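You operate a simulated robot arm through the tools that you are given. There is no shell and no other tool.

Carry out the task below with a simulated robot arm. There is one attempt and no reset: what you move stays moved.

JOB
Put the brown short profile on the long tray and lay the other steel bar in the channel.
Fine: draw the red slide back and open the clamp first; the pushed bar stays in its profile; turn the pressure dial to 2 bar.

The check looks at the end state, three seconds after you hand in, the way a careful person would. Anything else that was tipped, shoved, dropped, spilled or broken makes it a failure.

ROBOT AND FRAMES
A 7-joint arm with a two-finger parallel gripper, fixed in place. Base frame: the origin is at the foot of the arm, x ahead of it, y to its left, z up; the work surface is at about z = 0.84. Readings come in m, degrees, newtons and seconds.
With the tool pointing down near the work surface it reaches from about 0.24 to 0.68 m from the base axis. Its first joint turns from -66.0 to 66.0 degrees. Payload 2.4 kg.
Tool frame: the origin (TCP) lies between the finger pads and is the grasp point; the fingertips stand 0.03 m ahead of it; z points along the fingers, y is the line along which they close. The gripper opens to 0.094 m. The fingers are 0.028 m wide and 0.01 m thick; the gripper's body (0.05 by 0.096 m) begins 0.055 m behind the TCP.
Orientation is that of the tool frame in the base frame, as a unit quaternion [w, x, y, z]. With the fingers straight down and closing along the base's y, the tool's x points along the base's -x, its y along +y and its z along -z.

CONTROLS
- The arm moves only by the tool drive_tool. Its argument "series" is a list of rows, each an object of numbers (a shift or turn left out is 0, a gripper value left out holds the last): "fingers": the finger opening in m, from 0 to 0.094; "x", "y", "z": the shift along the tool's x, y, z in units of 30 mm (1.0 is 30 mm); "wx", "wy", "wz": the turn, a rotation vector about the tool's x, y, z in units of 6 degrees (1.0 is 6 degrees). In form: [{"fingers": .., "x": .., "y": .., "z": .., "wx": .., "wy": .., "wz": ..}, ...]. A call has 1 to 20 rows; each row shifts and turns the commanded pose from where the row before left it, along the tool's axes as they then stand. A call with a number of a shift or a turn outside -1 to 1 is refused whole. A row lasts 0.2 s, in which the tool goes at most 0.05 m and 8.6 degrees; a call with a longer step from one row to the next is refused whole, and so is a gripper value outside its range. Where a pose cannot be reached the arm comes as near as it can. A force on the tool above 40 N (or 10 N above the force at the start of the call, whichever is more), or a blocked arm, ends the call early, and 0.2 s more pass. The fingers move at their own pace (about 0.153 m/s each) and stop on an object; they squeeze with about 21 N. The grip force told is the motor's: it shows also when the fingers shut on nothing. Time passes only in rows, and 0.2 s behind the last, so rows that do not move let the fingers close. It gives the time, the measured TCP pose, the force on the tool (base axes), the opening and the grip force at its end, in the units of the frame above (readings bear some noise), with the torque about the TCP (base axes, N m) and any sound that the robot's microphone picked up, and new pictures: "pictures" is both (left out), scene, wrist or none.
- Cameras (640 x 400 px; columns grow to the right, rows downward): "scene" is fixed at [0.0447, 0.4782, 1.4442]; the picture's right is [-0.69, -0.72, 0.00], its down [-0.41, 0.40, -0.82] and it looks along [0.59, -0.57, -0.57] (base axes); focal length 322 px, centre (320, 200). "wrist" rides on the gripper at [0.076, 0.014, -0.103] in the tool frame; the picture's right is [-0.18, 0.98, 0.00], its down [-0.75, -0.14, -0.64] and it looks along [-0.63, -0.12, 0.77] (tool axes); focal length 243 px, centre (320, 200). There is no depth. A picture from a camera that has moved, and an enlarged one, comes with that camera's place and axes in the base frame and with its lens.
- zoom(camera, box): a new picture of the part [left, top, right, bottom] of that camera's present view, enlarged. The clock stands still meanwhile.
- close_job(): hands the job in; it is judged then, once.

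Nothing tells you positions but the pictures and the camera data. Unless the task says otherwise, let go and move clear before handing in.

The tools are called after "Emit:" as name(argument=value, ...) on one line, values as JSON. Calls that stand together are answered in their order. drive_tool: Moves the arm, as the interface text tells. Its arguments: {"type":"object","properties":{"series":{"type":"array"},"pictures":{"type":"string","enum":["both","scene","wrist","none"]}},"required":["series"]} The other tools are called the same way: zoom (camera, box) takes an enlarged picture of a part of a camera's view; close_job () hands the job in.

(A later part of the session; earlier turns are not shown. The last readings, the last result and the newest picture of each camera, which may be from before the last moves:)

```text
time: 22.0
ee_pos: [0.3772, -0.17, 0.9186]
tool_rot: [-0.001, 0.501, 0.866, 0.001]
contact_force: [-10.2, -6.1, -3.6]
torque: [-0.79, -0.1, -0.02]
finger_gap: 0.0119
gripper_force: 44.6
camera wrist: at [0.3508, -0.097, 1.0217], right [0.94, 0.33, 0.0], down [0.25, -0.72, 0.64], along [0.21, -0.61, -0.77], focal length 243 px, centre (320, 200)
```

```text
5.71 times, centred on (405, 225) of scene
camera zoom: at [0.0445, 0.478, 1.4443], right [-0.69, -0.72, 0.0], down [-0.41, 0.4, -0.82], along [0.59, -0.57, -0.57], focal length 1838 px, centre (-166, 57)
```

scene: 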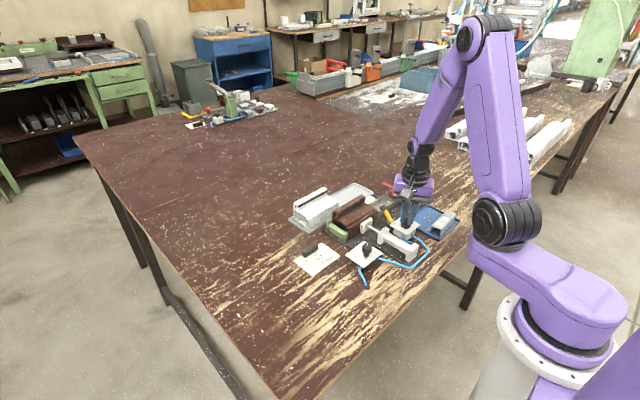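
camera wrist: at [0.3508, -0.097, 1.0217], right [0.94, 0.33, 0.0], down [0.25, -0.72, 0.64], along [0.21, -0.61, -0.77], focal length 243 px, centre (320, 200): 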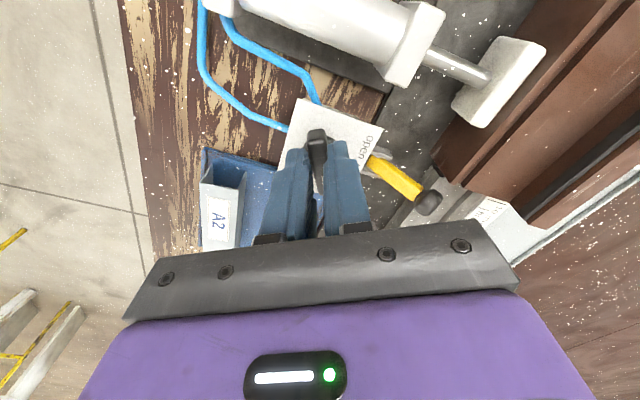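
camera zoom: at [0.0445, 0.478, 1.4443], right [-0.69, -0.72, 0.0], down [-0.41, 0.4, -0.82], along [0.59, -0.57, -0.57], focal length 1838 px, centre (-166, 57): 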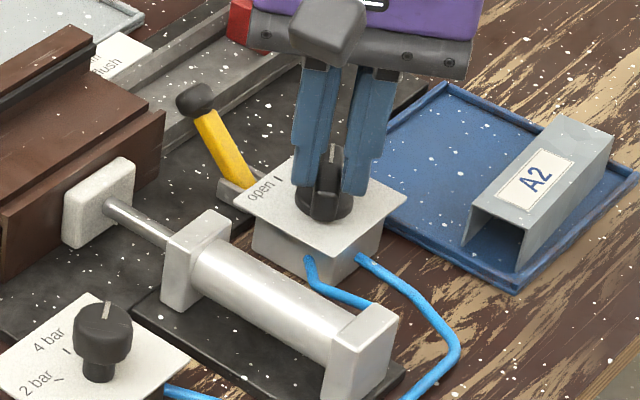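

The handle is gripped. I'll turn it about 60° counter-clockwise to "open".

Emit:
drive_tool(series=[{"y": -0.04, "wz": -0.7}, {"wz": -0.8}, {"wz": -0.8}, {"wz": -0.8}, {"wz": -0.8}, {"wz": -0.8}, {"wz": -0.8}, {"wz": -0.8}, {"wz": -0.8}, {"wz": -0.8}, {"wz": -0.8}, {"wz": -0.8}, {"wz": -0.5}, {}], pictures="both")

Emit:
zoom(camera="scene", box=[340, 190, 430, 260])

Emit:
zoom(camera="wrist", box=[220, 80, 420, 240])

```text
time: 23.4
ee_pos: [0.375, -0.1714, 0.9196]
tool_rot: [-0.003, 0.291, 0.957, 0.0]
contact_force: [-1.7, -3.6, -1.3]
torque: [-0.16, 0.07, -0.05]
finger_gap: 0.0119
gripper_force: 44.7
stopped in row 6: the force on the tool passed its limit at 40 N (the readings are from after the stop); the commanded pose is now the measured one
camera wrist: at [0.3196, -0.1178, 1.022], right [0.7, 0.71, 0.0], down [0.55, -0.54, 0.64], along [0.45, -0.45, -0.77], focal length 243 px, centre (320, 200)
```

scene: 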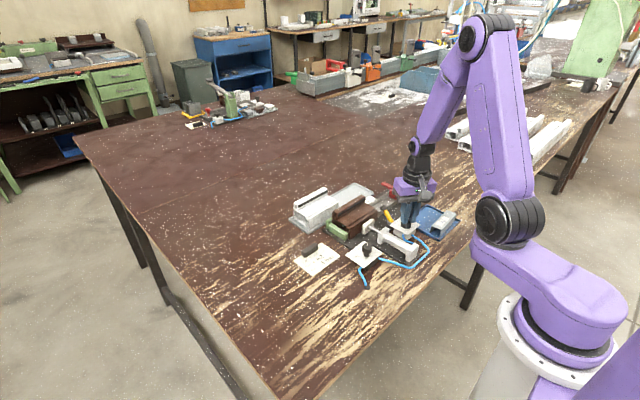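
wrist: 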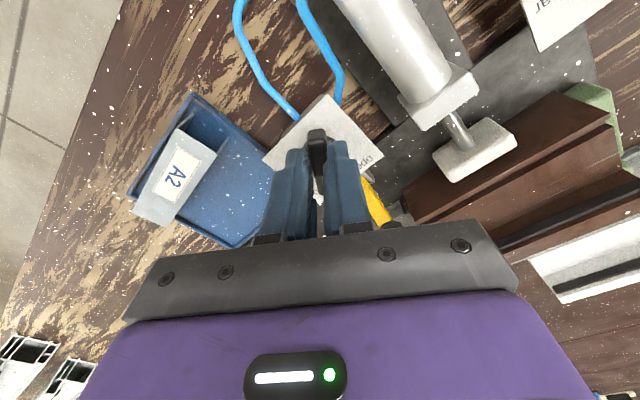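

```text
5.71 times, centred on (385, 225) of scene
camera zoom: at [0.0447, 0.4781, 1.4442], right [-0.69, -0.72, 0.0], down [-0.41, 0.4, -0.82], along [0.59, -0.57, -0.57], focal length 1838 px, centre (-51, 57)
```

zoom: 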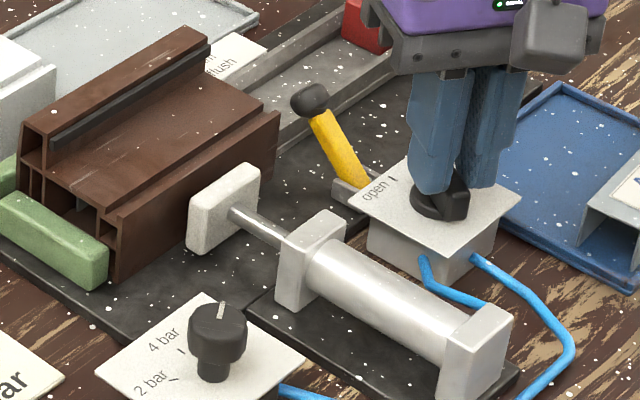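

```text
2.50 times, centred on (320, 160) of wrist
camera zoom: at [0.3196, -0.1178, 1.022], right [0.7, 0.71, 0.0], down [0.55, -0.54, 0.64], along [0.45, -0.45, -0.77], focal length 606 px, centre (320, 300)
```

zoom: 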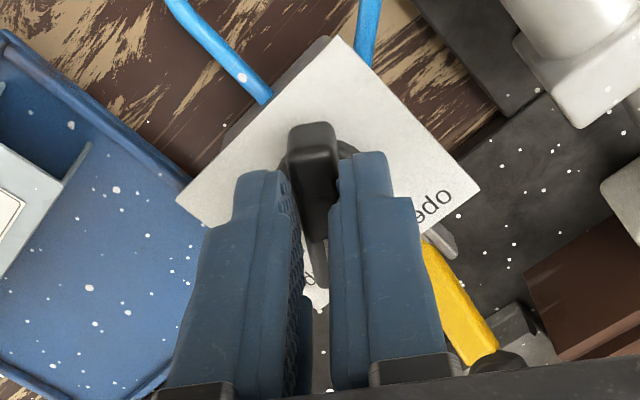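

The force guard tripped after about 26° of turn, with a small offset from the knob's axis as the likely cause. I'll continue more slowly with a small correction.

Emit:
drive_tool(series=[{"wz": -0.4, "x": -0.01, "y": -0.01}, {"wz": -0.4, "x": -0.01, "y": -0.01}, {"wz": -0.4, "x": -0.01, "y": -0.01}, {"wz": -0.4, "x": -0.01, "y": -0.01}, {"wz": -0.4, "x": -0.01, "y": -0.01}, {"wz": -0.4, "x": -0.01, "y": -0.01}, {}], pictures="wrist")

```text
time: 25.0
ee_pos: [0.3742, -0.173, 0.9199]
tool_rot: [-0.005, 0.17, 0.985, 0.001]
contact_force: [-20.0, -2.8, 15.5]
torque: [-0.19, 0.41, -0.03]
finger_gap: 0.0116
gripper_force: 44.7
camera wrist: at [0.3075, -0.135, 1.0223], right [0.5, 0.87, 0.0], down [0.67, -0.39, 0.64], along [0.55, -0.32, -0.77], focal length 243 px, centre (320, 200)
```

wrist: 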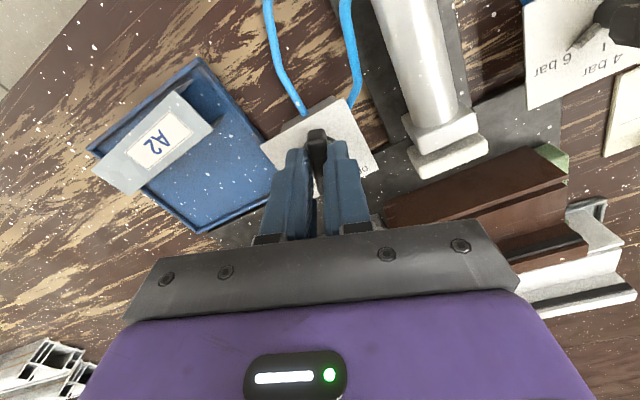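

The rod has retracted, so the clamp is open, but the pointer should reach the "open" tick. I'll release, rise slightly and look at the knob.

Emit:
drive_tool(series=[{"fingers": 0.04}, {}, {"z": -1}, {"z": -1}, {"z": -0.7}, {}], pictures="both")

Emit:
zoom(camera="wrist", box=[220, 60, 420, 220])

Emit:
zoom(camera="scene", box=[340, 190, 430, 260])

```text
time: 26.4
ee_pos: [0.3757, -0.1742, 1.0014]
tool_rot: [-0.003, 0.17, 0.986, 0.001]
contact_force: [0.6, 1.2, 0.3]
torque: [0.0, -0.02, 0.0]
finger_gap: 0.04
gripper_force: 0.0
camera wrist: at [0.3088, -0.1354, 1.1035], right [0.5, 0.87, 0.0], down [0.67, -0.39, 0.64], along [0.55, -0.32, -0.77], focal length 243 px, centre (320, 200)
```

scene: 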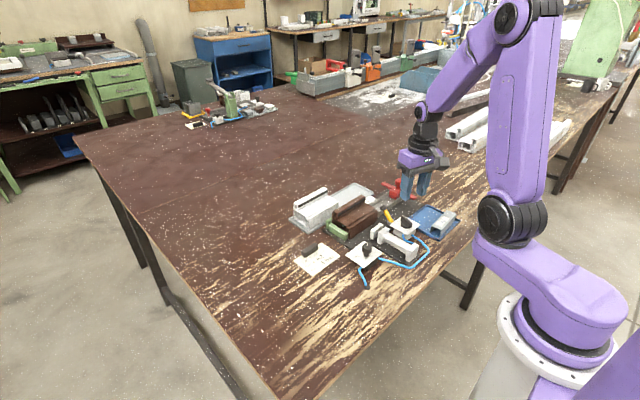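
wrist: 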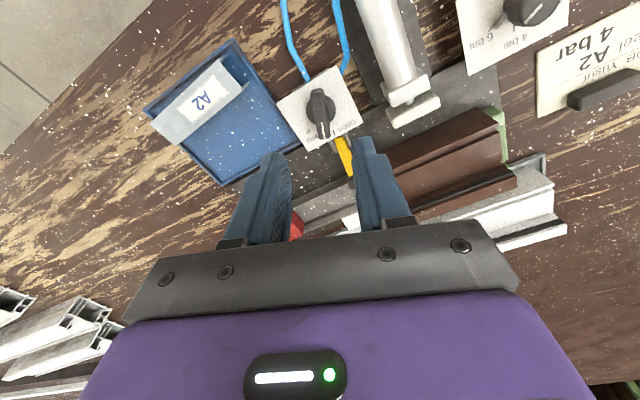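

```text
2.50 times, centred on (320, 140) of wrist
camera zoom: at [0.3088, -0.1354, 1.1035], right [0.5, 0.87, 0.0], down [0.67, -0.39, 0.64], along [0.55, -0.32, -0.77], focal length 606 px, centre (320, 350)
```

zoom: 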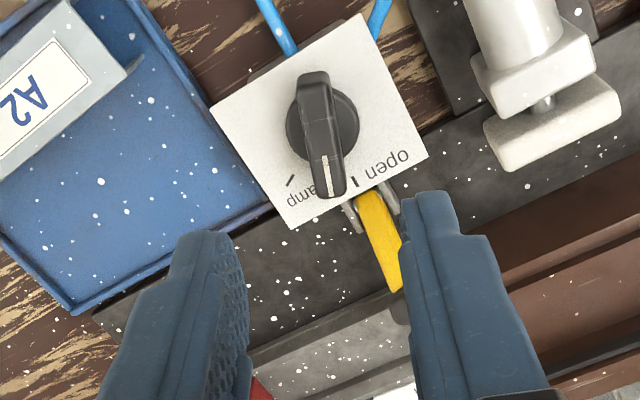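

```text
5.71 times, centred on (385, 225) of scene
camera zoom: at [0.0447, 0.4782, 1.4442], right [-0.69, -0.72, 0.0], down [-0.41, 0.4, -0.82], along [0.59, -0.57, -0.57], focal length 1838 px, centre (-51, 57)
```

zoom: 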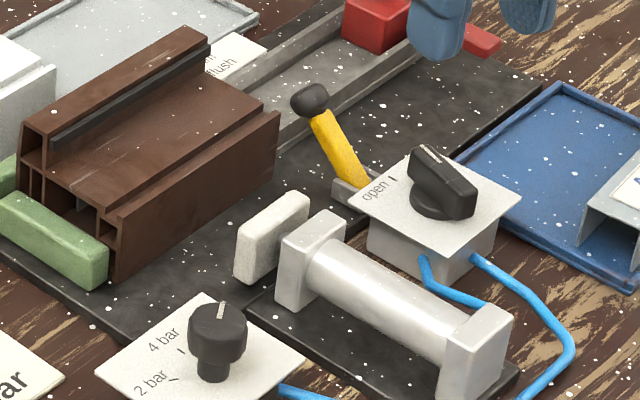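

The pointer is about 20° short of the "open" tick. I'll regrip centred on the axis and turn the remaining 20°.

Emit:
drive_tool(series=[{"x": -0.06, "z": 1}, {"z": 1}, {"z": 0.7}, {}, {"fingers": 0.0}, {}, {}], pictures="none")

Emit:
drive_tool(series=[{"wz": -0.4}, {"wz": -0.4}, {"wz": -0.4}, {"wz": -0.4}, {"wz": -0.4}, {"wz": -0.4}, {"wz": -0.4}, {"wz": -0.4}, {"wz": -0.2}, {}], pictures="wrist")

```text
time: 28.0
ee_pos: [0.377, -0.1749, 0.9185]
tool_rot: [-0.003, 0.169, 0.986, 0.001]
contact_force: [-2.2, -4.2, -12.3]
torque: [-0.45, -0.9, -0.04]
finger_gap: 0.012
gripper_force: 44.7
```

```text
time: 30.2
ee_pos: [0.3774, -0.1764, 0.919]
tool_rot: [-0.003, -0.006, 1.0, 0.001]
contact_force: [-6.1, -18.8, -20.3]
torque: [-0.48, 0.82, -0.7]
finger_gap: 0.0119
gripper_force: 44.7
camera wrist: at [0.3008, -0.1625, 1.0219], right [0.17, 0.99, 0.0], down [0.76, -0.13, 0.64], along [0.63, -0.11, -0.77], focal length 243 px, centre (320, 200)
```

wrist: 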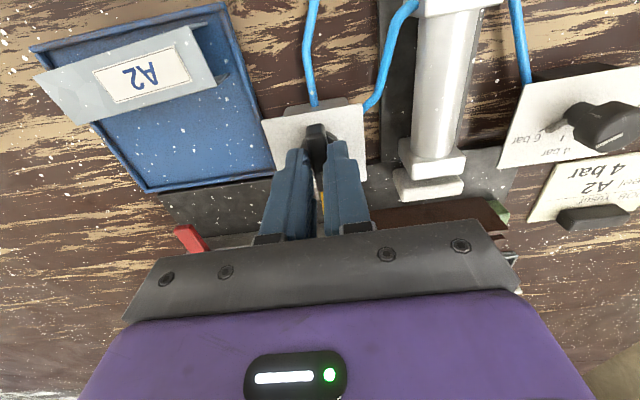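

The torque about z has risen, so the knob is at its stop. I'll release and look.

Emit:
drive_tool(series=[{"wz": 0.2}, {"fingers": 0.04}, {}, {"z": -1}, {"z": -1}, {"z": -1}, {}], pictures="both")

Emit:
zoom(camera="wrist", box=[220, 60, 420, 220])

Emit:
zoom(camera="wrist", box=[400, 0, 640, 180])

Emit:
zoom(camera="scene", box=[320, 190, 440, 275])

```text
time: 31.8
ee_pos: [0.3776, -0.1741, 1.009]
tool_rot: [-0.003, 0.003, 1.0, 0.0]
contact_force: [0.2, -1.4, -0.6]
torque: [-0.02, 0.0, 0.01]
finger_gap: 0.04
gripper_force: 0.0
camera wrist: at [0.3013, -0.1599, 1.1122], right [0.19, 0.98, 0.0], down [0.76, -0.15, 0.64], along [0.63, -0.12, -0.77], focal length 243 px, centre (320, 200)
```

scene: 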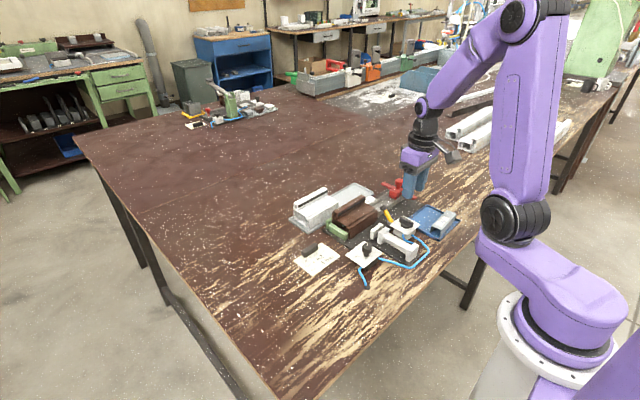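
wrist: 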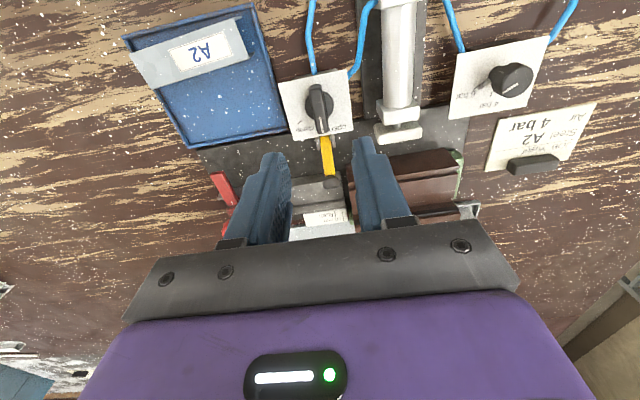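

```text
2.50 times, centred on (320, 140) of wrist
camera zoom: at [0.3013, -0.1599, 1.1122], right [0.19, 0.98, 0.0], down [0.76, -0.15, 0.64], along [0.63, -0.12, -0.77], focal length 606 px, centre (320, 350)
```

zoom: 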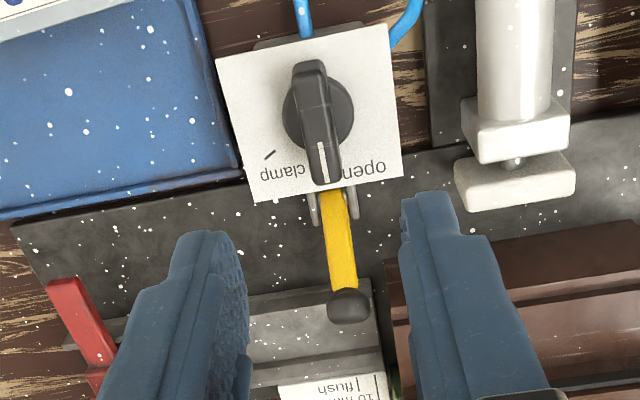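

```text
2.22 times, centred on (520, 90) of wrist
camera zoom: at [0.3013, -0.1599, 1.1122], right [0.19, 0.98, 0.0], down [0.76, -0.15, 0.64], along [0.63, -0.12, -0.77], focal length 539 px, centre (-124, 444)
```

zoom: 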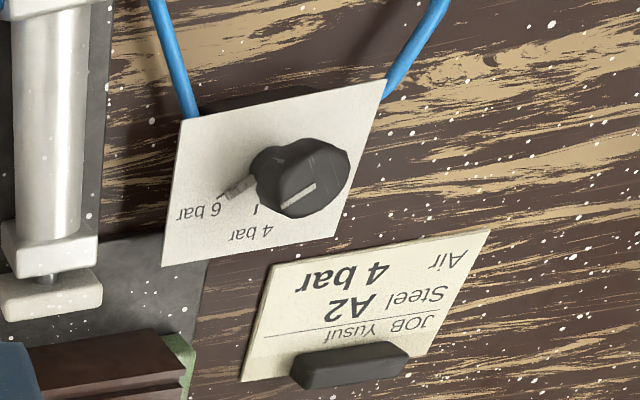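

```text
4.71 times, centred on (380, 232) of scene
camera zoom: at [0.0447, 0.4782, 1.4442], right [-0.69, -0.72, 0.0], down [-0.41, 0.4, -0.82], along [0.59, -0.57, -0.57], focal length 1514 px, centre (38, 47)
```

zoom: 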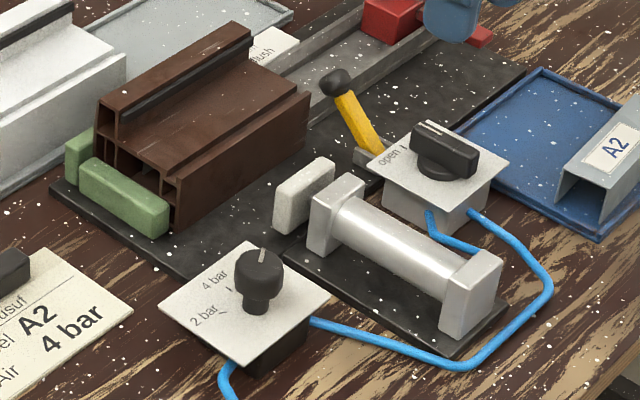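

The valve now points at "open" and the profile is free. Next the pressure dial, at roughly (0.382, -0.010); I'll hover over it and get a clear look.

Emit:
drive_tool(series=[{"y": 1, "fingers": 0.05}, {"y": 1}, {"y": 1}, {"y": 1}, {"y": 1}, {"y": 0.4, "x": -0.15}, {"wz": 1}, {"wz": 1}, {"wz": 1}, {"wz": 1}, {"wz": 1}, {"wz": 1}, {"wz": 1}, {"wz": 1}, {"wz": 1}, {"wz": 1}, {"wz": 1}, {"wz": 0.67}, {}], pictures="wrist")

Emit:
zoom(camera="wrist", box=[220, 60, 420, 220])

```text
time: 35.8
ee_pos: [0.3835, -0.0121, 1.0103]
tool_rot: [-0.003, 0.576, 0.818, -0.001]
contact_force: [0.2, 0.9, 0.6]
torque: [-0.05, 0.02, -0.01]
finger_gap: 0.0501
gripper_force: 0.0
camera wrist: at [0.3712, 0.0636, 1.1121], right [0.99, 0.16, 0.0], down [0.12, -0.76, 0.64], along [0.1, -0.63, -0.77], focal length 243 px, centre (320, 200)
```

wrist: 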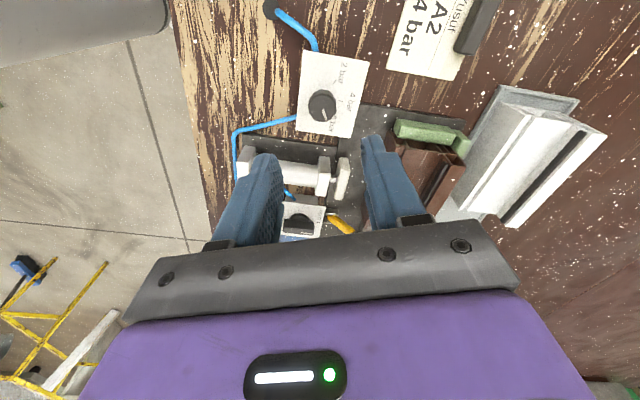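

```text
2.50 times, centred on (320, 140) of wrist
camera zoom: at [0.3712, 0.0636, 1.1121], right [0.99, 0.16, 0.0], down [0.12, -0.76, 0.64], along [0.1, -0.63, -0.77], focal length 606 px, centre (320, 350)
```

zoom: 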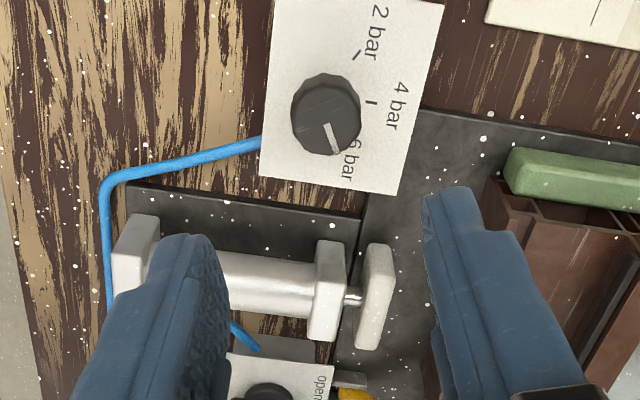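

The dial points to 6 bar; 4 and 2 follow at 60° steps counter-clockwise. I'll lower onto the knob and grip it.

Emit:
drive_tool(series=[{"x": 0.035, "y": 0.1, "z": 0.8}, {"z": 0.8}, {"z": 0.8}, {"z": 0.5}, {"z": 0.35}, {}, {"fingers": 0.0}, {}, {}], pictures="both")

Emit:
zoom(camera="scene", box=[320, 190, 440, 275])

Emit:
zoom(camera="wrist", box=[220, 80, 420, 240])

```text
time: 37.8
ee_pos: [0.3847, -0.0103, 0.9128]
tool_rot: [-0.002, 0.576, 0.818, -0.001]
contact_force: [-1.7, -1.4, -9.9]
torque: [-0.36, -0.12, 0.09]
finger_gap: 0.0255
gripper_force: 44.8
camera wrist: at [0.373, 0.0654, 1.0147], right [0.99, 0.16, -0.01], down [0.12, -0.76, 0.64], along [0.1, -0.63, -0.77], focal length 243 px, centre (320, 200)
```

scene: 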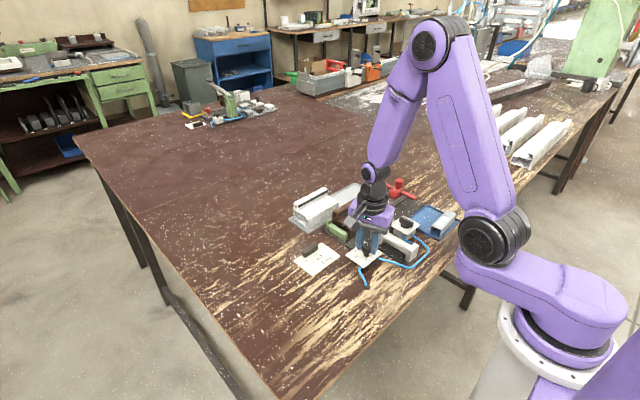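
wrist: 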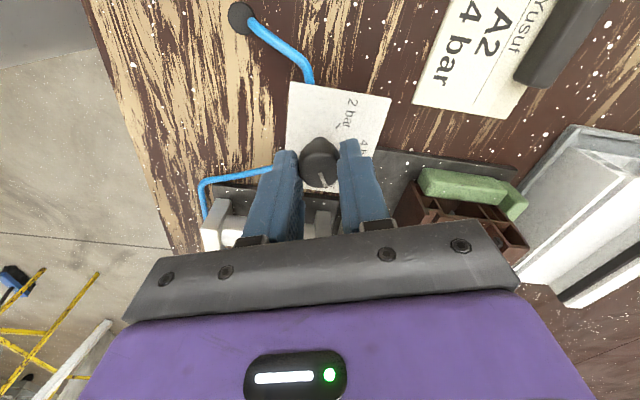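

```text
4.71 times, centred on (380, 232) of scene
camera zoom: at [0.0448, 0.4782, 1.4442], right [-0.69, -0.72, 0.0], down [-0.41, 0.4, -0.82], along [0.59, -0.57, -0.57], focal length 1514 px, centre (38, 47)
```

zoom: 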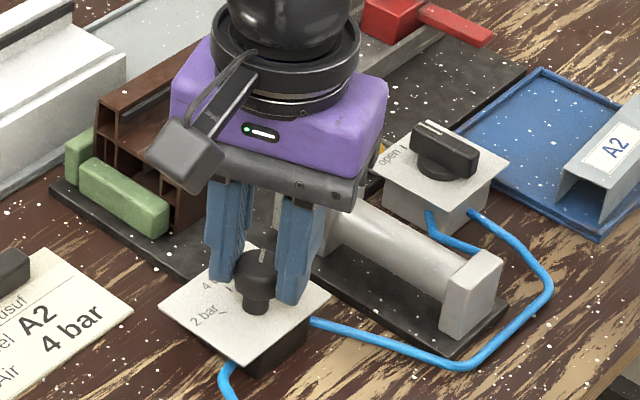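

```text
2.50 times, centred on (320, 160) of wrist
camera zoom: at [0.373, 0.0654, 1.0147], right [0.99, 0.16, -0.01], down [0.12, -0.76, 0.64], along [0.1, -0.63, -0.77], focal length 606 px, centre (320, 300)
```

zoom: 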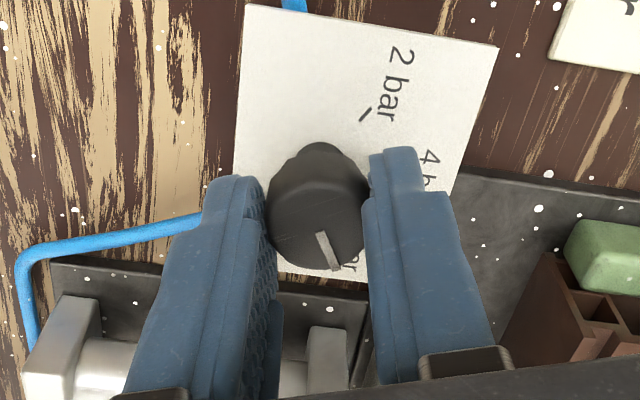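

Knob gripped. I'll turn 60° counter-clockwise in small steps.

Emit:
drive_tool(series=[{"wz": -0.5}, {"wz": -0.5}, {"wz": -0.5}, {"wz": -0.5}, {"wz": -0.5}, {"wz": -0.5}, {"wz": -0.5}, {"wz": -0.5}, {"wz": -0.5}, {"wz": -0.5}, {"wz": -0.5}, {"wz": -0.5}, {"wz": -0.5}, {"wz": -0.5}, {"wz": -0.5}, {"wz": -0.5}, {"wz": -0.5}, {"wz": -0.5}, {"wz": -0.5}, {}], pictures="both")

Emit:
zoom(camera="wrist", box=[220, 80, 420, 240])

```text
time: 42.0
ee_pos: [0.3852, -0.01, 0.913]
tool_rot: [-0.001, 0.115, 0.993, 0.001]
contact_force: [-2.1, -2.7, 2.5]
torque: [-0.12, -0.14, -0.01]
finger_gap: 0.0252
gripper_force: 45.3
camera wrist: at [0.3144, 0.0206, 1.0148], right [0.4, 0.91, 0.0], down [0.7, -0.31, 0.64], along [0.58, -0.26, -0.77], focal length 243 px, centre (320, 200)
```

scene: 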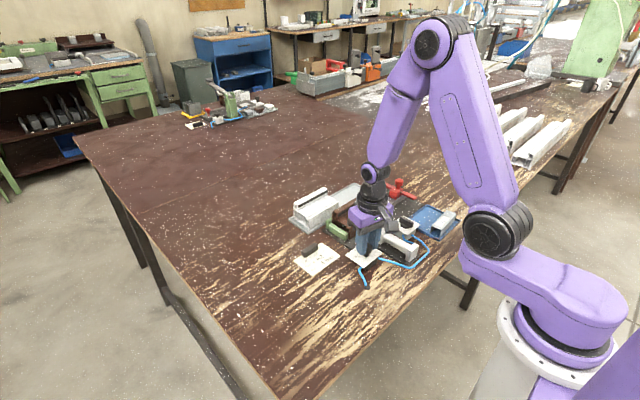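
wrist: 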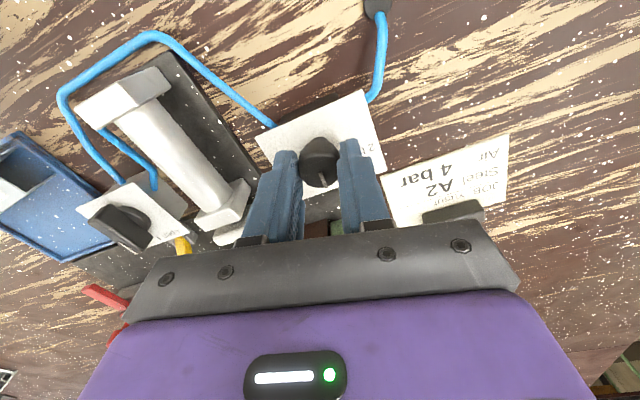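

```text
2.50 times, centred on (320, 160) of wrist
camera zoom: at [0.3144, 0.0206, 1.0148], right [0.4, 0.91, 0.0], down [0.7, -0.31, 0.64], along [0.58, -0.26, -0.77], focal length 606 px, centre (320, 300)
```

zoom: 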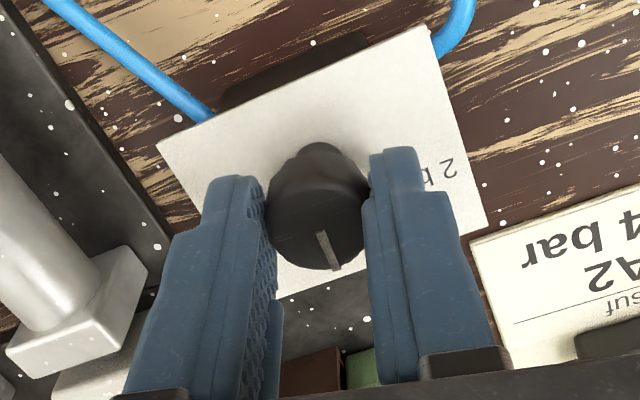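

No slip: the pointer turned with the fingers to about 4 bar. I'll continue another 60° or so to 2 bar.

Emit:
drive_tool(series=[{"wz": -0.55}, {"wz": -0.55}, {"wz": -0.55}, {"wz": -0.55}, {"wz": -0.55}, {"wz": -0.55}, {"wz": -0.55}, {"wz": -0.55}, {"wz": -0.55}, {"wz": -0.55}, {"wz": -0.55}, {"wz": -0.55}, {"wz": -0.55}, {"wz": -0.55}, {"wz": -0.55}, {"wz": -0.55}, {"wz": -0.55}, {"wz": -0.55}, {"wz": -0.4}, {}], pictures="both")

Emit:
zoom(camera="wrist", box=[220, 80, 420, 240])

Emit:
zoom(camera="scene", box=[320, 220, 400, 280])

```text
time: 46.2
ee_pos: [0.3855, -0.0101, 0.9118]
tool_rot: [-0.001, -0.412, 0.911, 0.001]
contact_force: [-1.4, 12.9, 14.4]
torque: [0.07, 0.37, 0.03]
finger_gap: 0.0252
gripper_force: 44.5
camera wrist: at [0.324, -0.058, 1.0146], right [-0.62, 0.79, 0.0], down [0.61, 0.47, 0.64], along [0.5, 0.4, -0.77], focal length 243 px, centre (320, 200)
```

scene: 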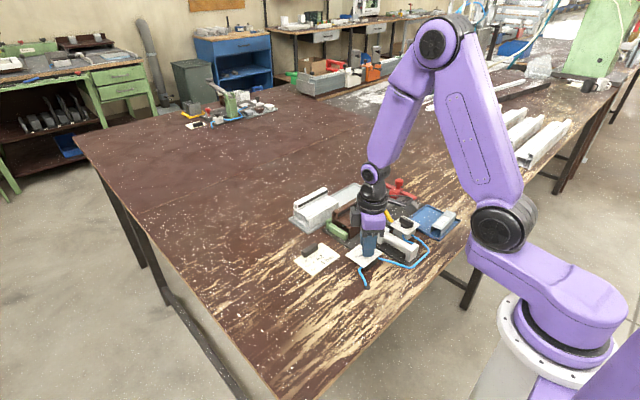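
wrist: 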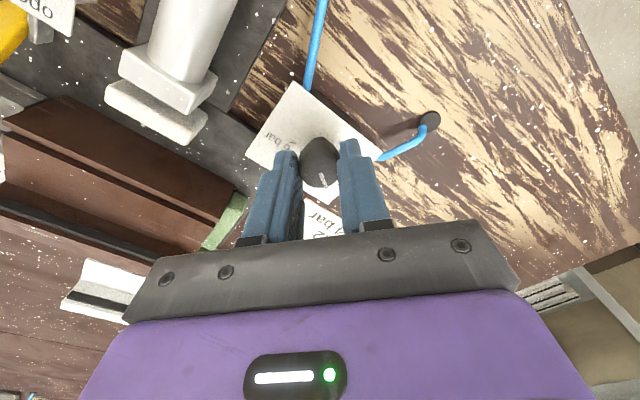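

```text
2.50 times, centred on (320, 160) of wrist
camera zoom: at [0.324, -0.058, 1.0146], right [-0.62, 0.79, 0.0], down [0.61, 0.47, 0.64], along [0.5, 0.4, -0.77], focal length 606 px, centre (320, 300)
```

zoom: 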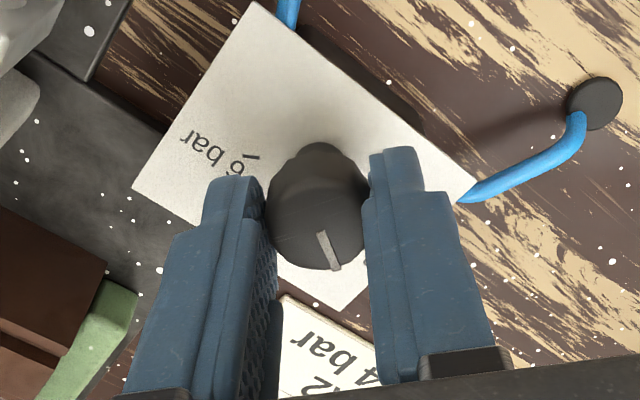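

```text
6.67 times, centred on (360, 250) of scene
camera zoom: at [0.0445, 0.4785, 1.4441], right [-0.69, -0.72, 0.0], down [-0.41, 0.4, -0.82], along [0.59, -0.57, -0.57], focal length 2144 px, centre (53, -133)
```

zoom: 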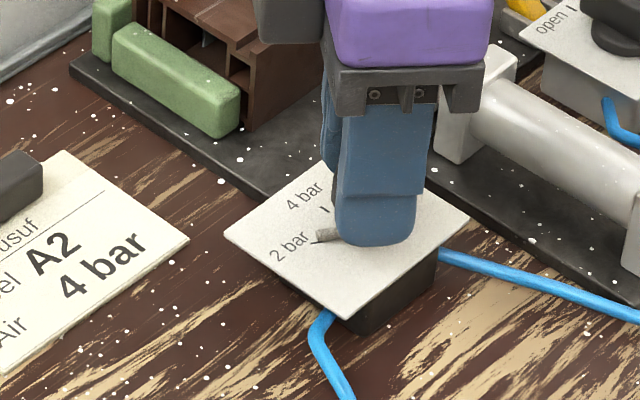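

The pointer stub is at the 2 bar tick. I'll release, rise and verify.

Emit:
drive_tool(series=[{"fingers": 0.05}, {}, {"z": -1}, {"z": -1}, {"z": -1}, {"z": -1}, {}], pictures="both")

Emit:
zoom(camera="wrist", box=[220, 40, 420, 200])

Emit:
zoom(camera="scene", box=[320, 220, 400, 280])

```text
time: 47.8
ee_pos: [0.3866, -0.011, 1.0322]
tool_rot: [-0.003, -0.411, 0.912, 0.002]
contact_force: [-0.2, -0.4, 0.0]
torque: [0.0, -0.02, 0.02]
finger_gap: 0.0501
gripper_force: 0.0
camera wrist: at [0.3248, -0.0584, 1.1352], right [-0.61, 0.79, 0.0], down [0.61, 0.47, 0.64], along [0.5, 0.4, -0.77], focal length 243 px, centre (320, 200)
```

scene: 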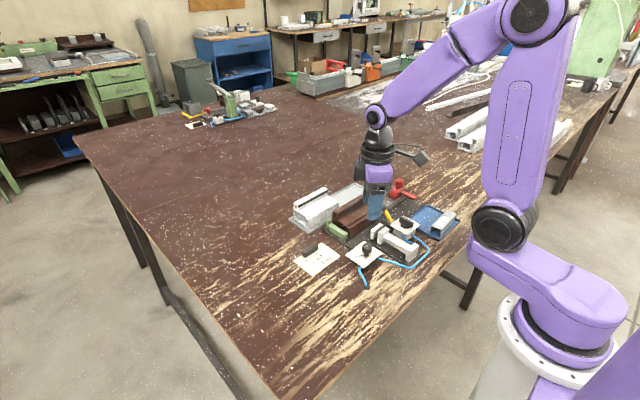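
wrist: 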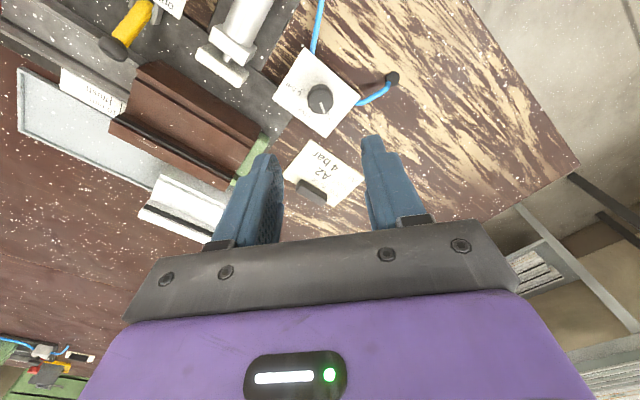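

```text
2.50 times, centred on (320, 120) of wrist
camera zoom: at [0.3248, -0.0584, 1.1352], right [-0.61, 0.79, 0.0], down [0.61, 0.47, 0.64], along [0.5, 0.4, -0.77], focal length 606 px, centre (320, 400)
```

zoom: 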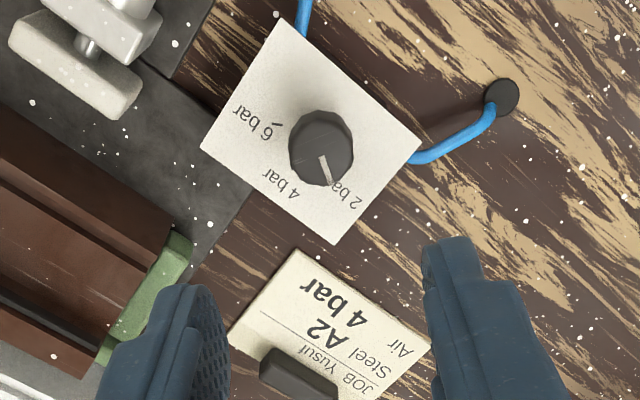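

```text
6.67 times, centred on (360, 250) of scene
camera zoom: at [0.0447, 0.4782, 1.4442], right [-0.69, -0.72, 0.0], down [-0.41, 0.4, -0.82], along [0.59, -0.57, -0.57], focal length 2144 px, centre (53, -133)
```

zoom: 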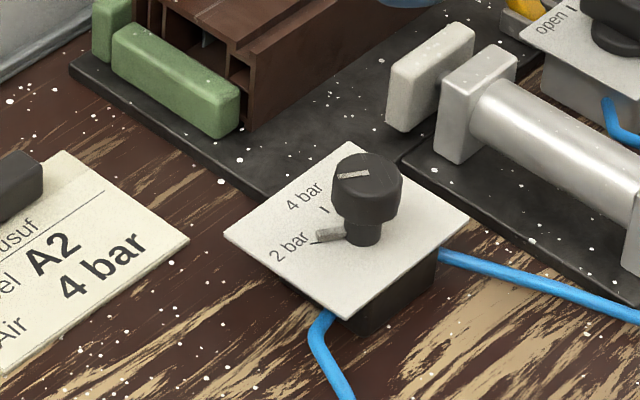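

The dial reads 2 bar. Now I'll turn the gripper back to close along x and move over the brown profile.

Emit:
drive_tool(series=[{"wz": 1, "z": -0.3, "fingers": 0.09}, {"wz": 1}, {"wz": 1}, {"wz": 1}, {"wz": 1}, {"wz": 1}, {"wz": 1}, {"wz": 1}, {"wz": 1}, {"wz": 1}, {"wz": 1}, {"wz": 1}, {"wz": 1}, {"wz": 1}, {"wz": 1}, {"wz": 1}, {"wz": 1}, {"wz": 1}, {"wz": 1}, {"wz": 1}], pictures="none")

Emit:
drive_tool(series=[{"wz": 1}, {"wz": 1}, {"wz": 1}, {"wz": 0.11}, {"y": 0.9, "x": -0.8}, {"y": 0.9, "x": -0.8}, {"y": 0.9, "x": -0.8}, {"y": 0.9, "x": -0.8}, {}], pictures="both")

Emit:
zoom(camera="wrist", box=[200, 0, 440, 200])

Emit:
zoom(camera="scene", box=[285, 180, 395, 255])

```text
time: 52.0
ee_pos: [0.3856, -0.01, 1.0416]
tool_rot: [-0.003, 0.585, 0.811, -0.001]
contact_force: [-0.7, -0.2, -0.1]
torque: [0.0, -0.03, 0.0]
finger_gap: 0.0898
gripper_force: 0.0
```

```text
time: 54.0
ee_pos: [0.4936, -0.1082, 1.0404]
tool_rot: [-0.002, 0.707, 0.707, -0.001]
contact_force: [0.0, 0.3, 0.3]
torque: [-0.02, 0.0, -0.01]
finger_gap: 0.0899
gripper_force: 0.1
camera wrist: at [0.508, -0.0317, 1.1423], right [0.98, -0.19, 0.0], down [-0.14, -0.75, 0.64], along [-0.12, -0.63, -0.77], focal length 243 px, centre (320, 200)
```

scene: 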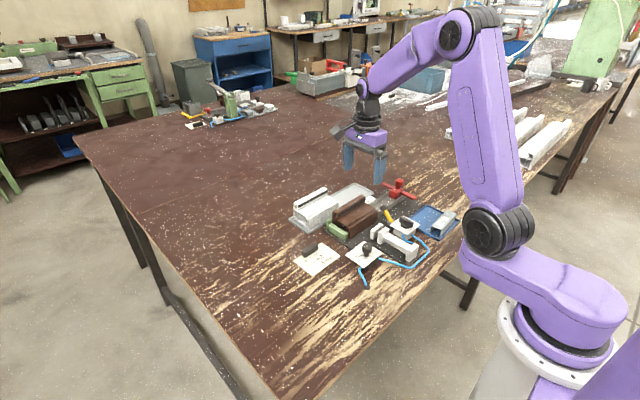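
wrist: 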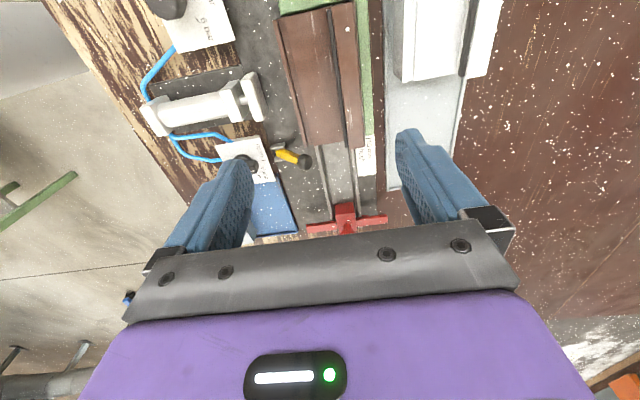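

```text
2.00 times, centred on (320, 100) of wrist
camera zoom: at [0.508, -0.0317, 1.1423], right [0.98, -0.19, 0.0], down [-0.14, -0.75, 0.64], along [-0.12, -0.63, -0.77], focal length 485 px, centre (320, 400)
```

zoom: 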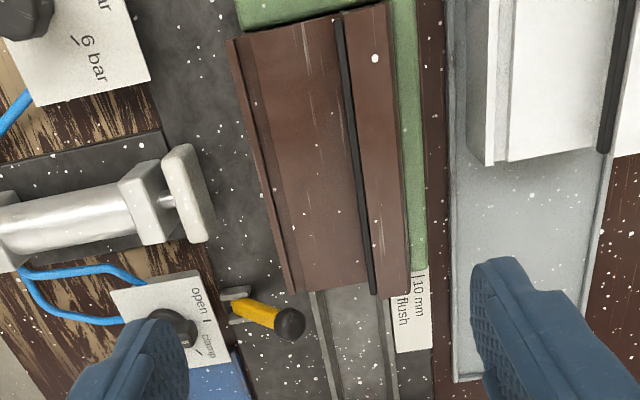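

```text
5.33 times, centred on (340, 218) of scene
camera zoom: at [0.0447, 0.4782, 1.4442], right [-0.69, -0.72, 0.0], down [-0.41, 0.4, -0.82], along [0.59, -0.57, -0.57], focal length 1715 px, centre (213, 107)
```

zoom: 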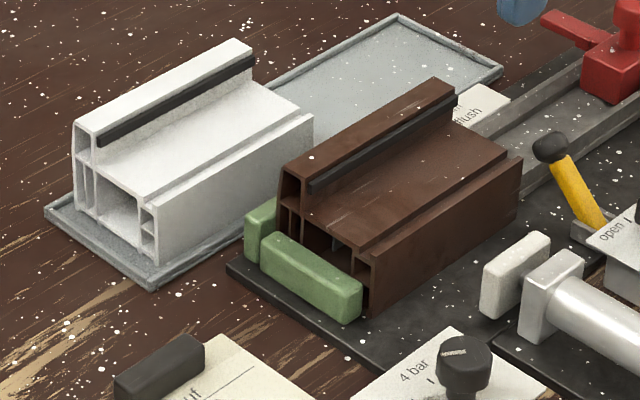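

The profile sits against a green fence (fence top about z 0.884) with its rib up to about 0.915, so I'll grip the rib. First I'll hover over the empty end of the long tray to measure the place for it.

Emit:
drive_tool(series=[{"y": 0.9, "x": -0.7}, {"y": 0.9, "x": -0.7}, {"y": 0.9, "x": -0.7}, {"y": 0.85, "x": -0.4}, {}], pictures="wrist")

Emit:
zoom(camera="wrist", box=[200, 0, 440, 200])

```text
time: 55.2
ee_pos: [0.6005, -0.1835, 1.0393]
tool_rot: [-0.002, 0.708, 0.706, -0.001]
contact_force: [0.7, -0.2, 0.6]
torque: [0.01, -0.03, 0.01]
finger_gap: 0.0902
gripper_force: 0.1
camera wrist: at [0.6137, -0.1064, 1.1421], right [0.98, -0.19, 0.0], down [-0.14, -0.75, 0.64], along [-0.12, -0.63, -0.77], focal length 243 px, centre (320, 200)
```

wrist: 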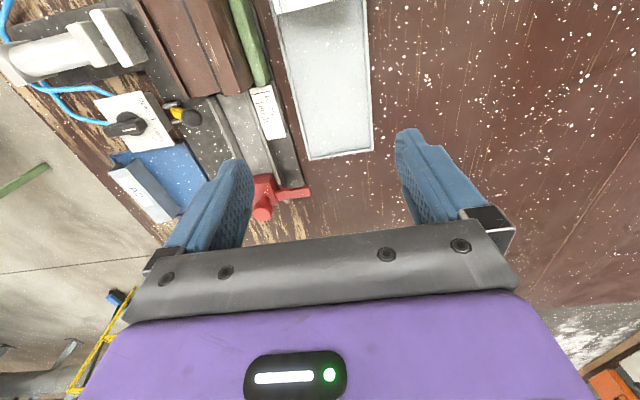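

```text
2.00 times, centred on (320, 100) of wrist
camera zoom: at [0.6137, -0.1064, 1.1421], right [0.98, -0.19, 0.0], down [-0.14, -0.75, 0.64], along [-0.12, -0.63, -0.77], focal length 485 px, centre (320, 400)
```

zoom: 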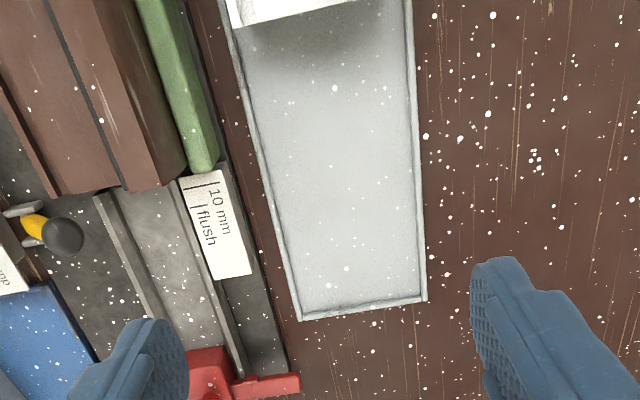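

The free end of the tray spans about y -0.27 to -0.11, centre x 0.61. Now I'll go above the profile's rib (x about 0.524, y about -0.103).

Emit:
drive_tool(series=[{"y": -0.85, "x": 0.9, "fingers": 0.046}, {"y": -0.85, "x": 0.9}, {"y": -0.85, "x": 0.88}, {"z": 0.9}, {"z": 0.9}, {}], pictures="both")

Emit:
zoom(camera="wrist", box=[200, 60, 440, 240])

Emit:
zoom(camera="scene", box=[285, 150, 395, 255])

```text
time: 56.6
ee_pos: [0.5239, -0.103, 0.9872]
tool_rot: [-0.002, 0.708, 0.706, -0.001]
contact_force: [-0.1, 0.0, 0.5]
torque: [0.05, -0.04, 0.0]
finger_gap: 0.046
gripper_force: 0.0
camera wrist: at [0.5383, -0.0265, 1.0885], right [0.98, -0.19, 0.0], down [-0.14, -0.75, 0.64], along [-0.12, -0.63, -0.77], focal length 243 px, centre (320, 200)
```

scene: 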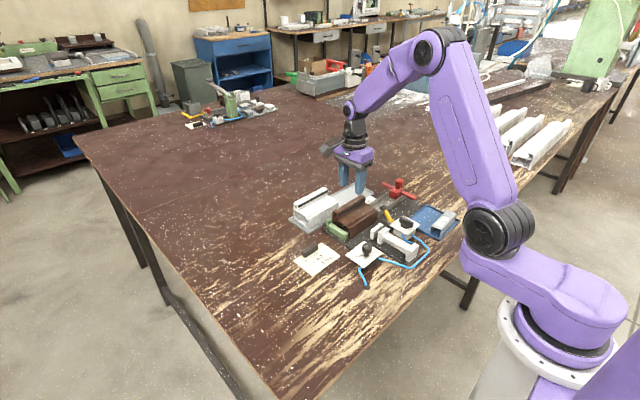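
wrist: 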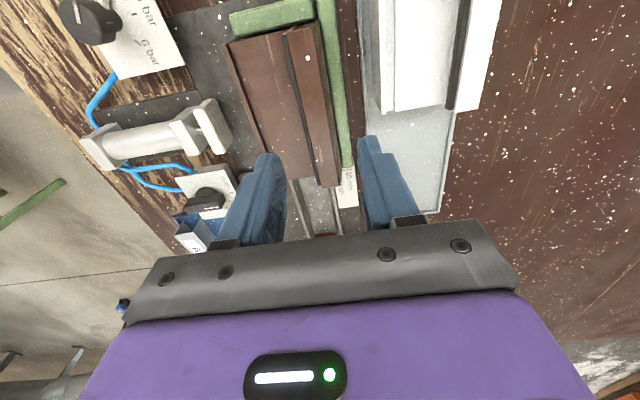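

```text
2.22 times, centred on (320, 150) of wrist
camera zoom: at [0.5383, -0.0265, 1.0885], right [0.98, -0.19, 0.0], down [-0.14, -0.75, 0.64], along [-0.12, -0.63, -0.77], focal length 539 px, centre (320, 311)
```

zoom: 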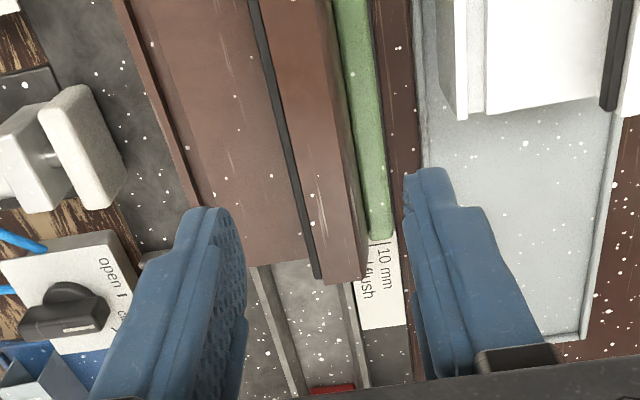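

```text
3.81 times, centred on (340, 202) of scene
camera zoom: at [0.0447, 0.4782, 1.4442], right [-0.69, -0.72, 0.0], down [-0.41, 0.4, -0.82], along [0.59, -0.57, -0.57], focal length 1225 px, centre (244, 190)
```

zoom: 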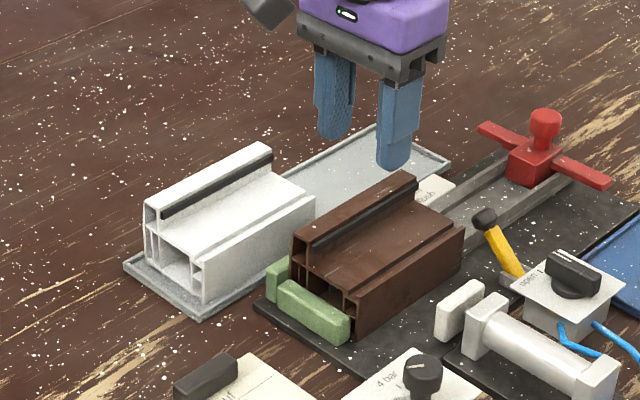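

I'll enlarge the rib region to be sure which edges I'm seeing before lowering.

Emit:
zoom(camera="wrist", box=[260, 60, 380, 200])

Emit:
zoom(camera="scene", box=[318, 195, 378, 245])

Emit:
zoom(camera="wrist", box=[200, 0, 380, 110])

```text
2.86 times, centred on (320, 130) of wrist
camera zoom: at [0.5383, -0.0265, 1.0885], right [0.98, -0.19, 0.0], down [-0.14, -0.75, 0.64], along [-0.12, -0.63, -0.77], focal length 693 px, centre (320, 400)
```

zoom: 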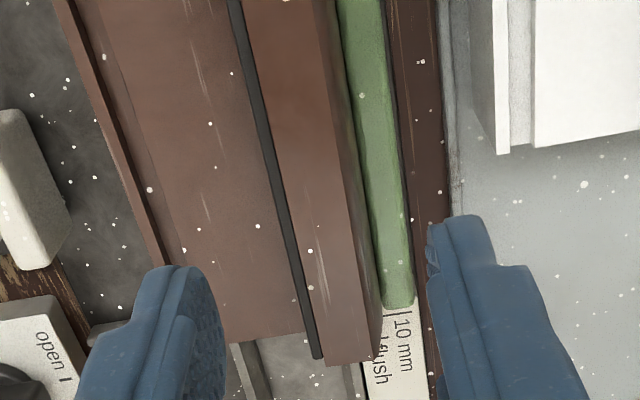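

```text
8.00 times, centred on (348, 220) of scene
camera zoom: at [0.0447, 0.4782, 1.4442], right [-0.69, -0.72, 0.0], down [-0.41, 0.4, -0.82], along [0.59, -0.57, -0.57], focal length 2573 px, centre (96, 40)
```

zoom: 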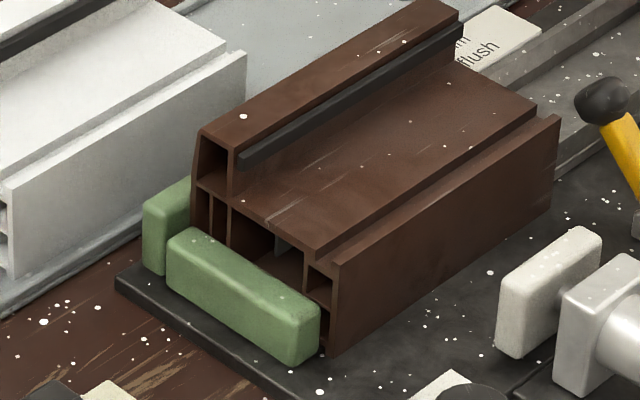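

```text
3.56 times, centred on (290, 55) of wrist
camera zoom: at [0.5383, -0.0265, 1.0885], right [0.98, -0.19, 0.0], down [-0.14, -0.75, 0.64], along [-0.12, -0.63, -0.77], focal length 863 px, centre (427, 716)
```

zoom: 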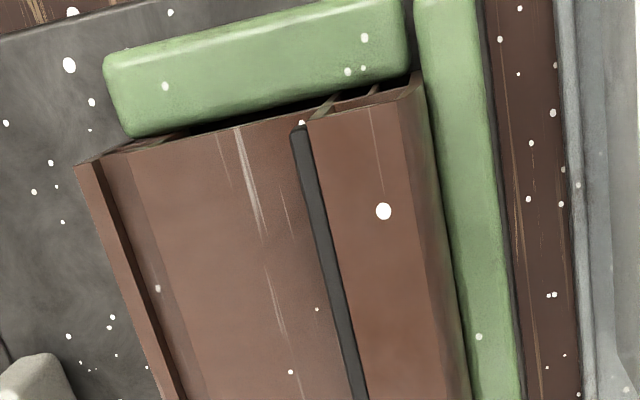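

The rib's outer top edge is just chamfered; its faces are vertical (x about 0.512 to 0.535). I'll lower to just above the body top and grip the rib.

Emit:
drive_tool(series=[{"x": 0.16, "z": 0.8}, {"z": 0.7}, {"z": 0.45}, {}], pictures="both")

Emit:
zoom(camera="scene", box=[318, 185, 388, 245])

Emit:
zoom(camera="wrist", box=[220, 80, 420, 240])

```text
time: 57.6
ee_pos: [0.5227, -0.0971, 0.9266]
tool_rot: [-0.002, 0.708, 0.706, -0.001]
contact_force: [0.8, -0.2, 0.3]
torque: [0.0, 0.02, 0.01]
finger_gap: 0.0462
gripper_force: 0.1
camera wrist: at [0.537, -0.0211, 1.0293], right [0.98, -0.19, 0.0], down [-0.14, -0.75, 0.64], along [-0.12, -0.63, -0.77], focal length 243 px, centre (320, 200)
```

scene: 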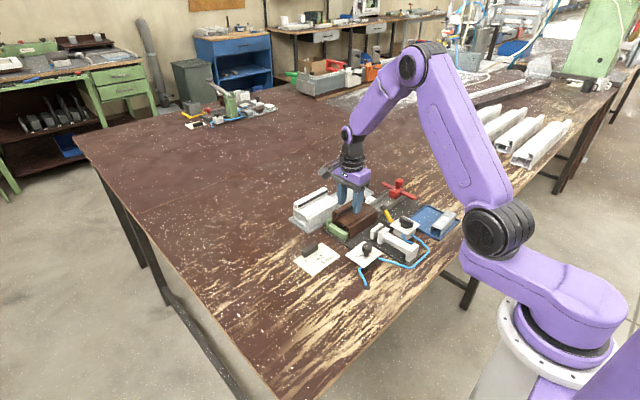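
wrist: 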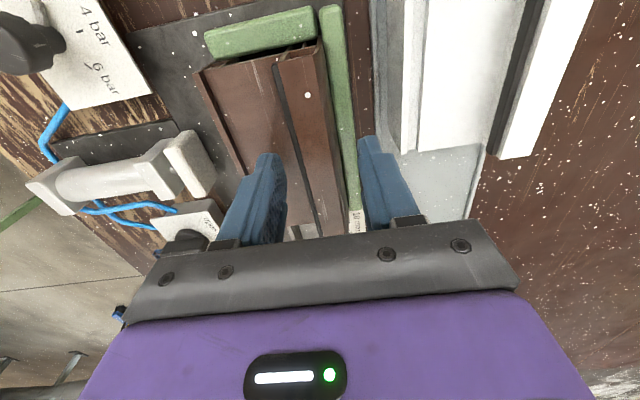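

```text
6.67 times, centred on (353, 215) of scene
camera zoom: at [0.0447, 0.4782, 1.4442], right [-0.69, -0.72, 0.0], down [-0.41, 0.4, -0.82], along [0.59, -0.57, -0.57], focal length 2144 px, centre (100, 100)
```

zoom: 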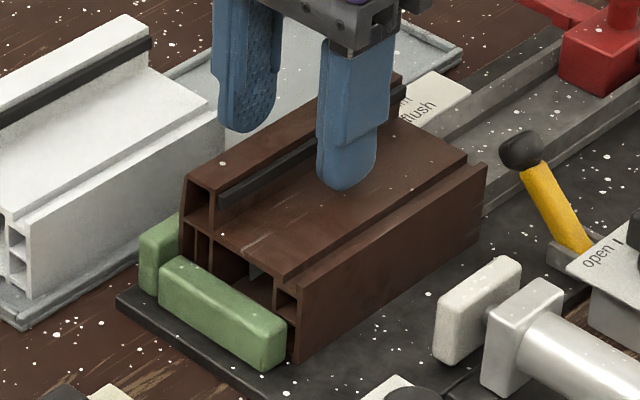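

```text
2.50 times, centred on (320, 160) of wrist
camera zoom: at [0.537, -0.0211, 1.0293], right [0.98, -0.19, 0.0], down [-0.14, -0.75, 0.64], along [-0.12, -0.63, -0.77], focal length 606 px, centre (320, 300)
```

zoom: 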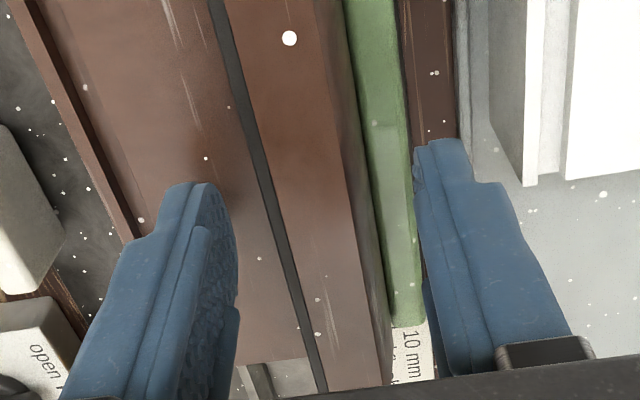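

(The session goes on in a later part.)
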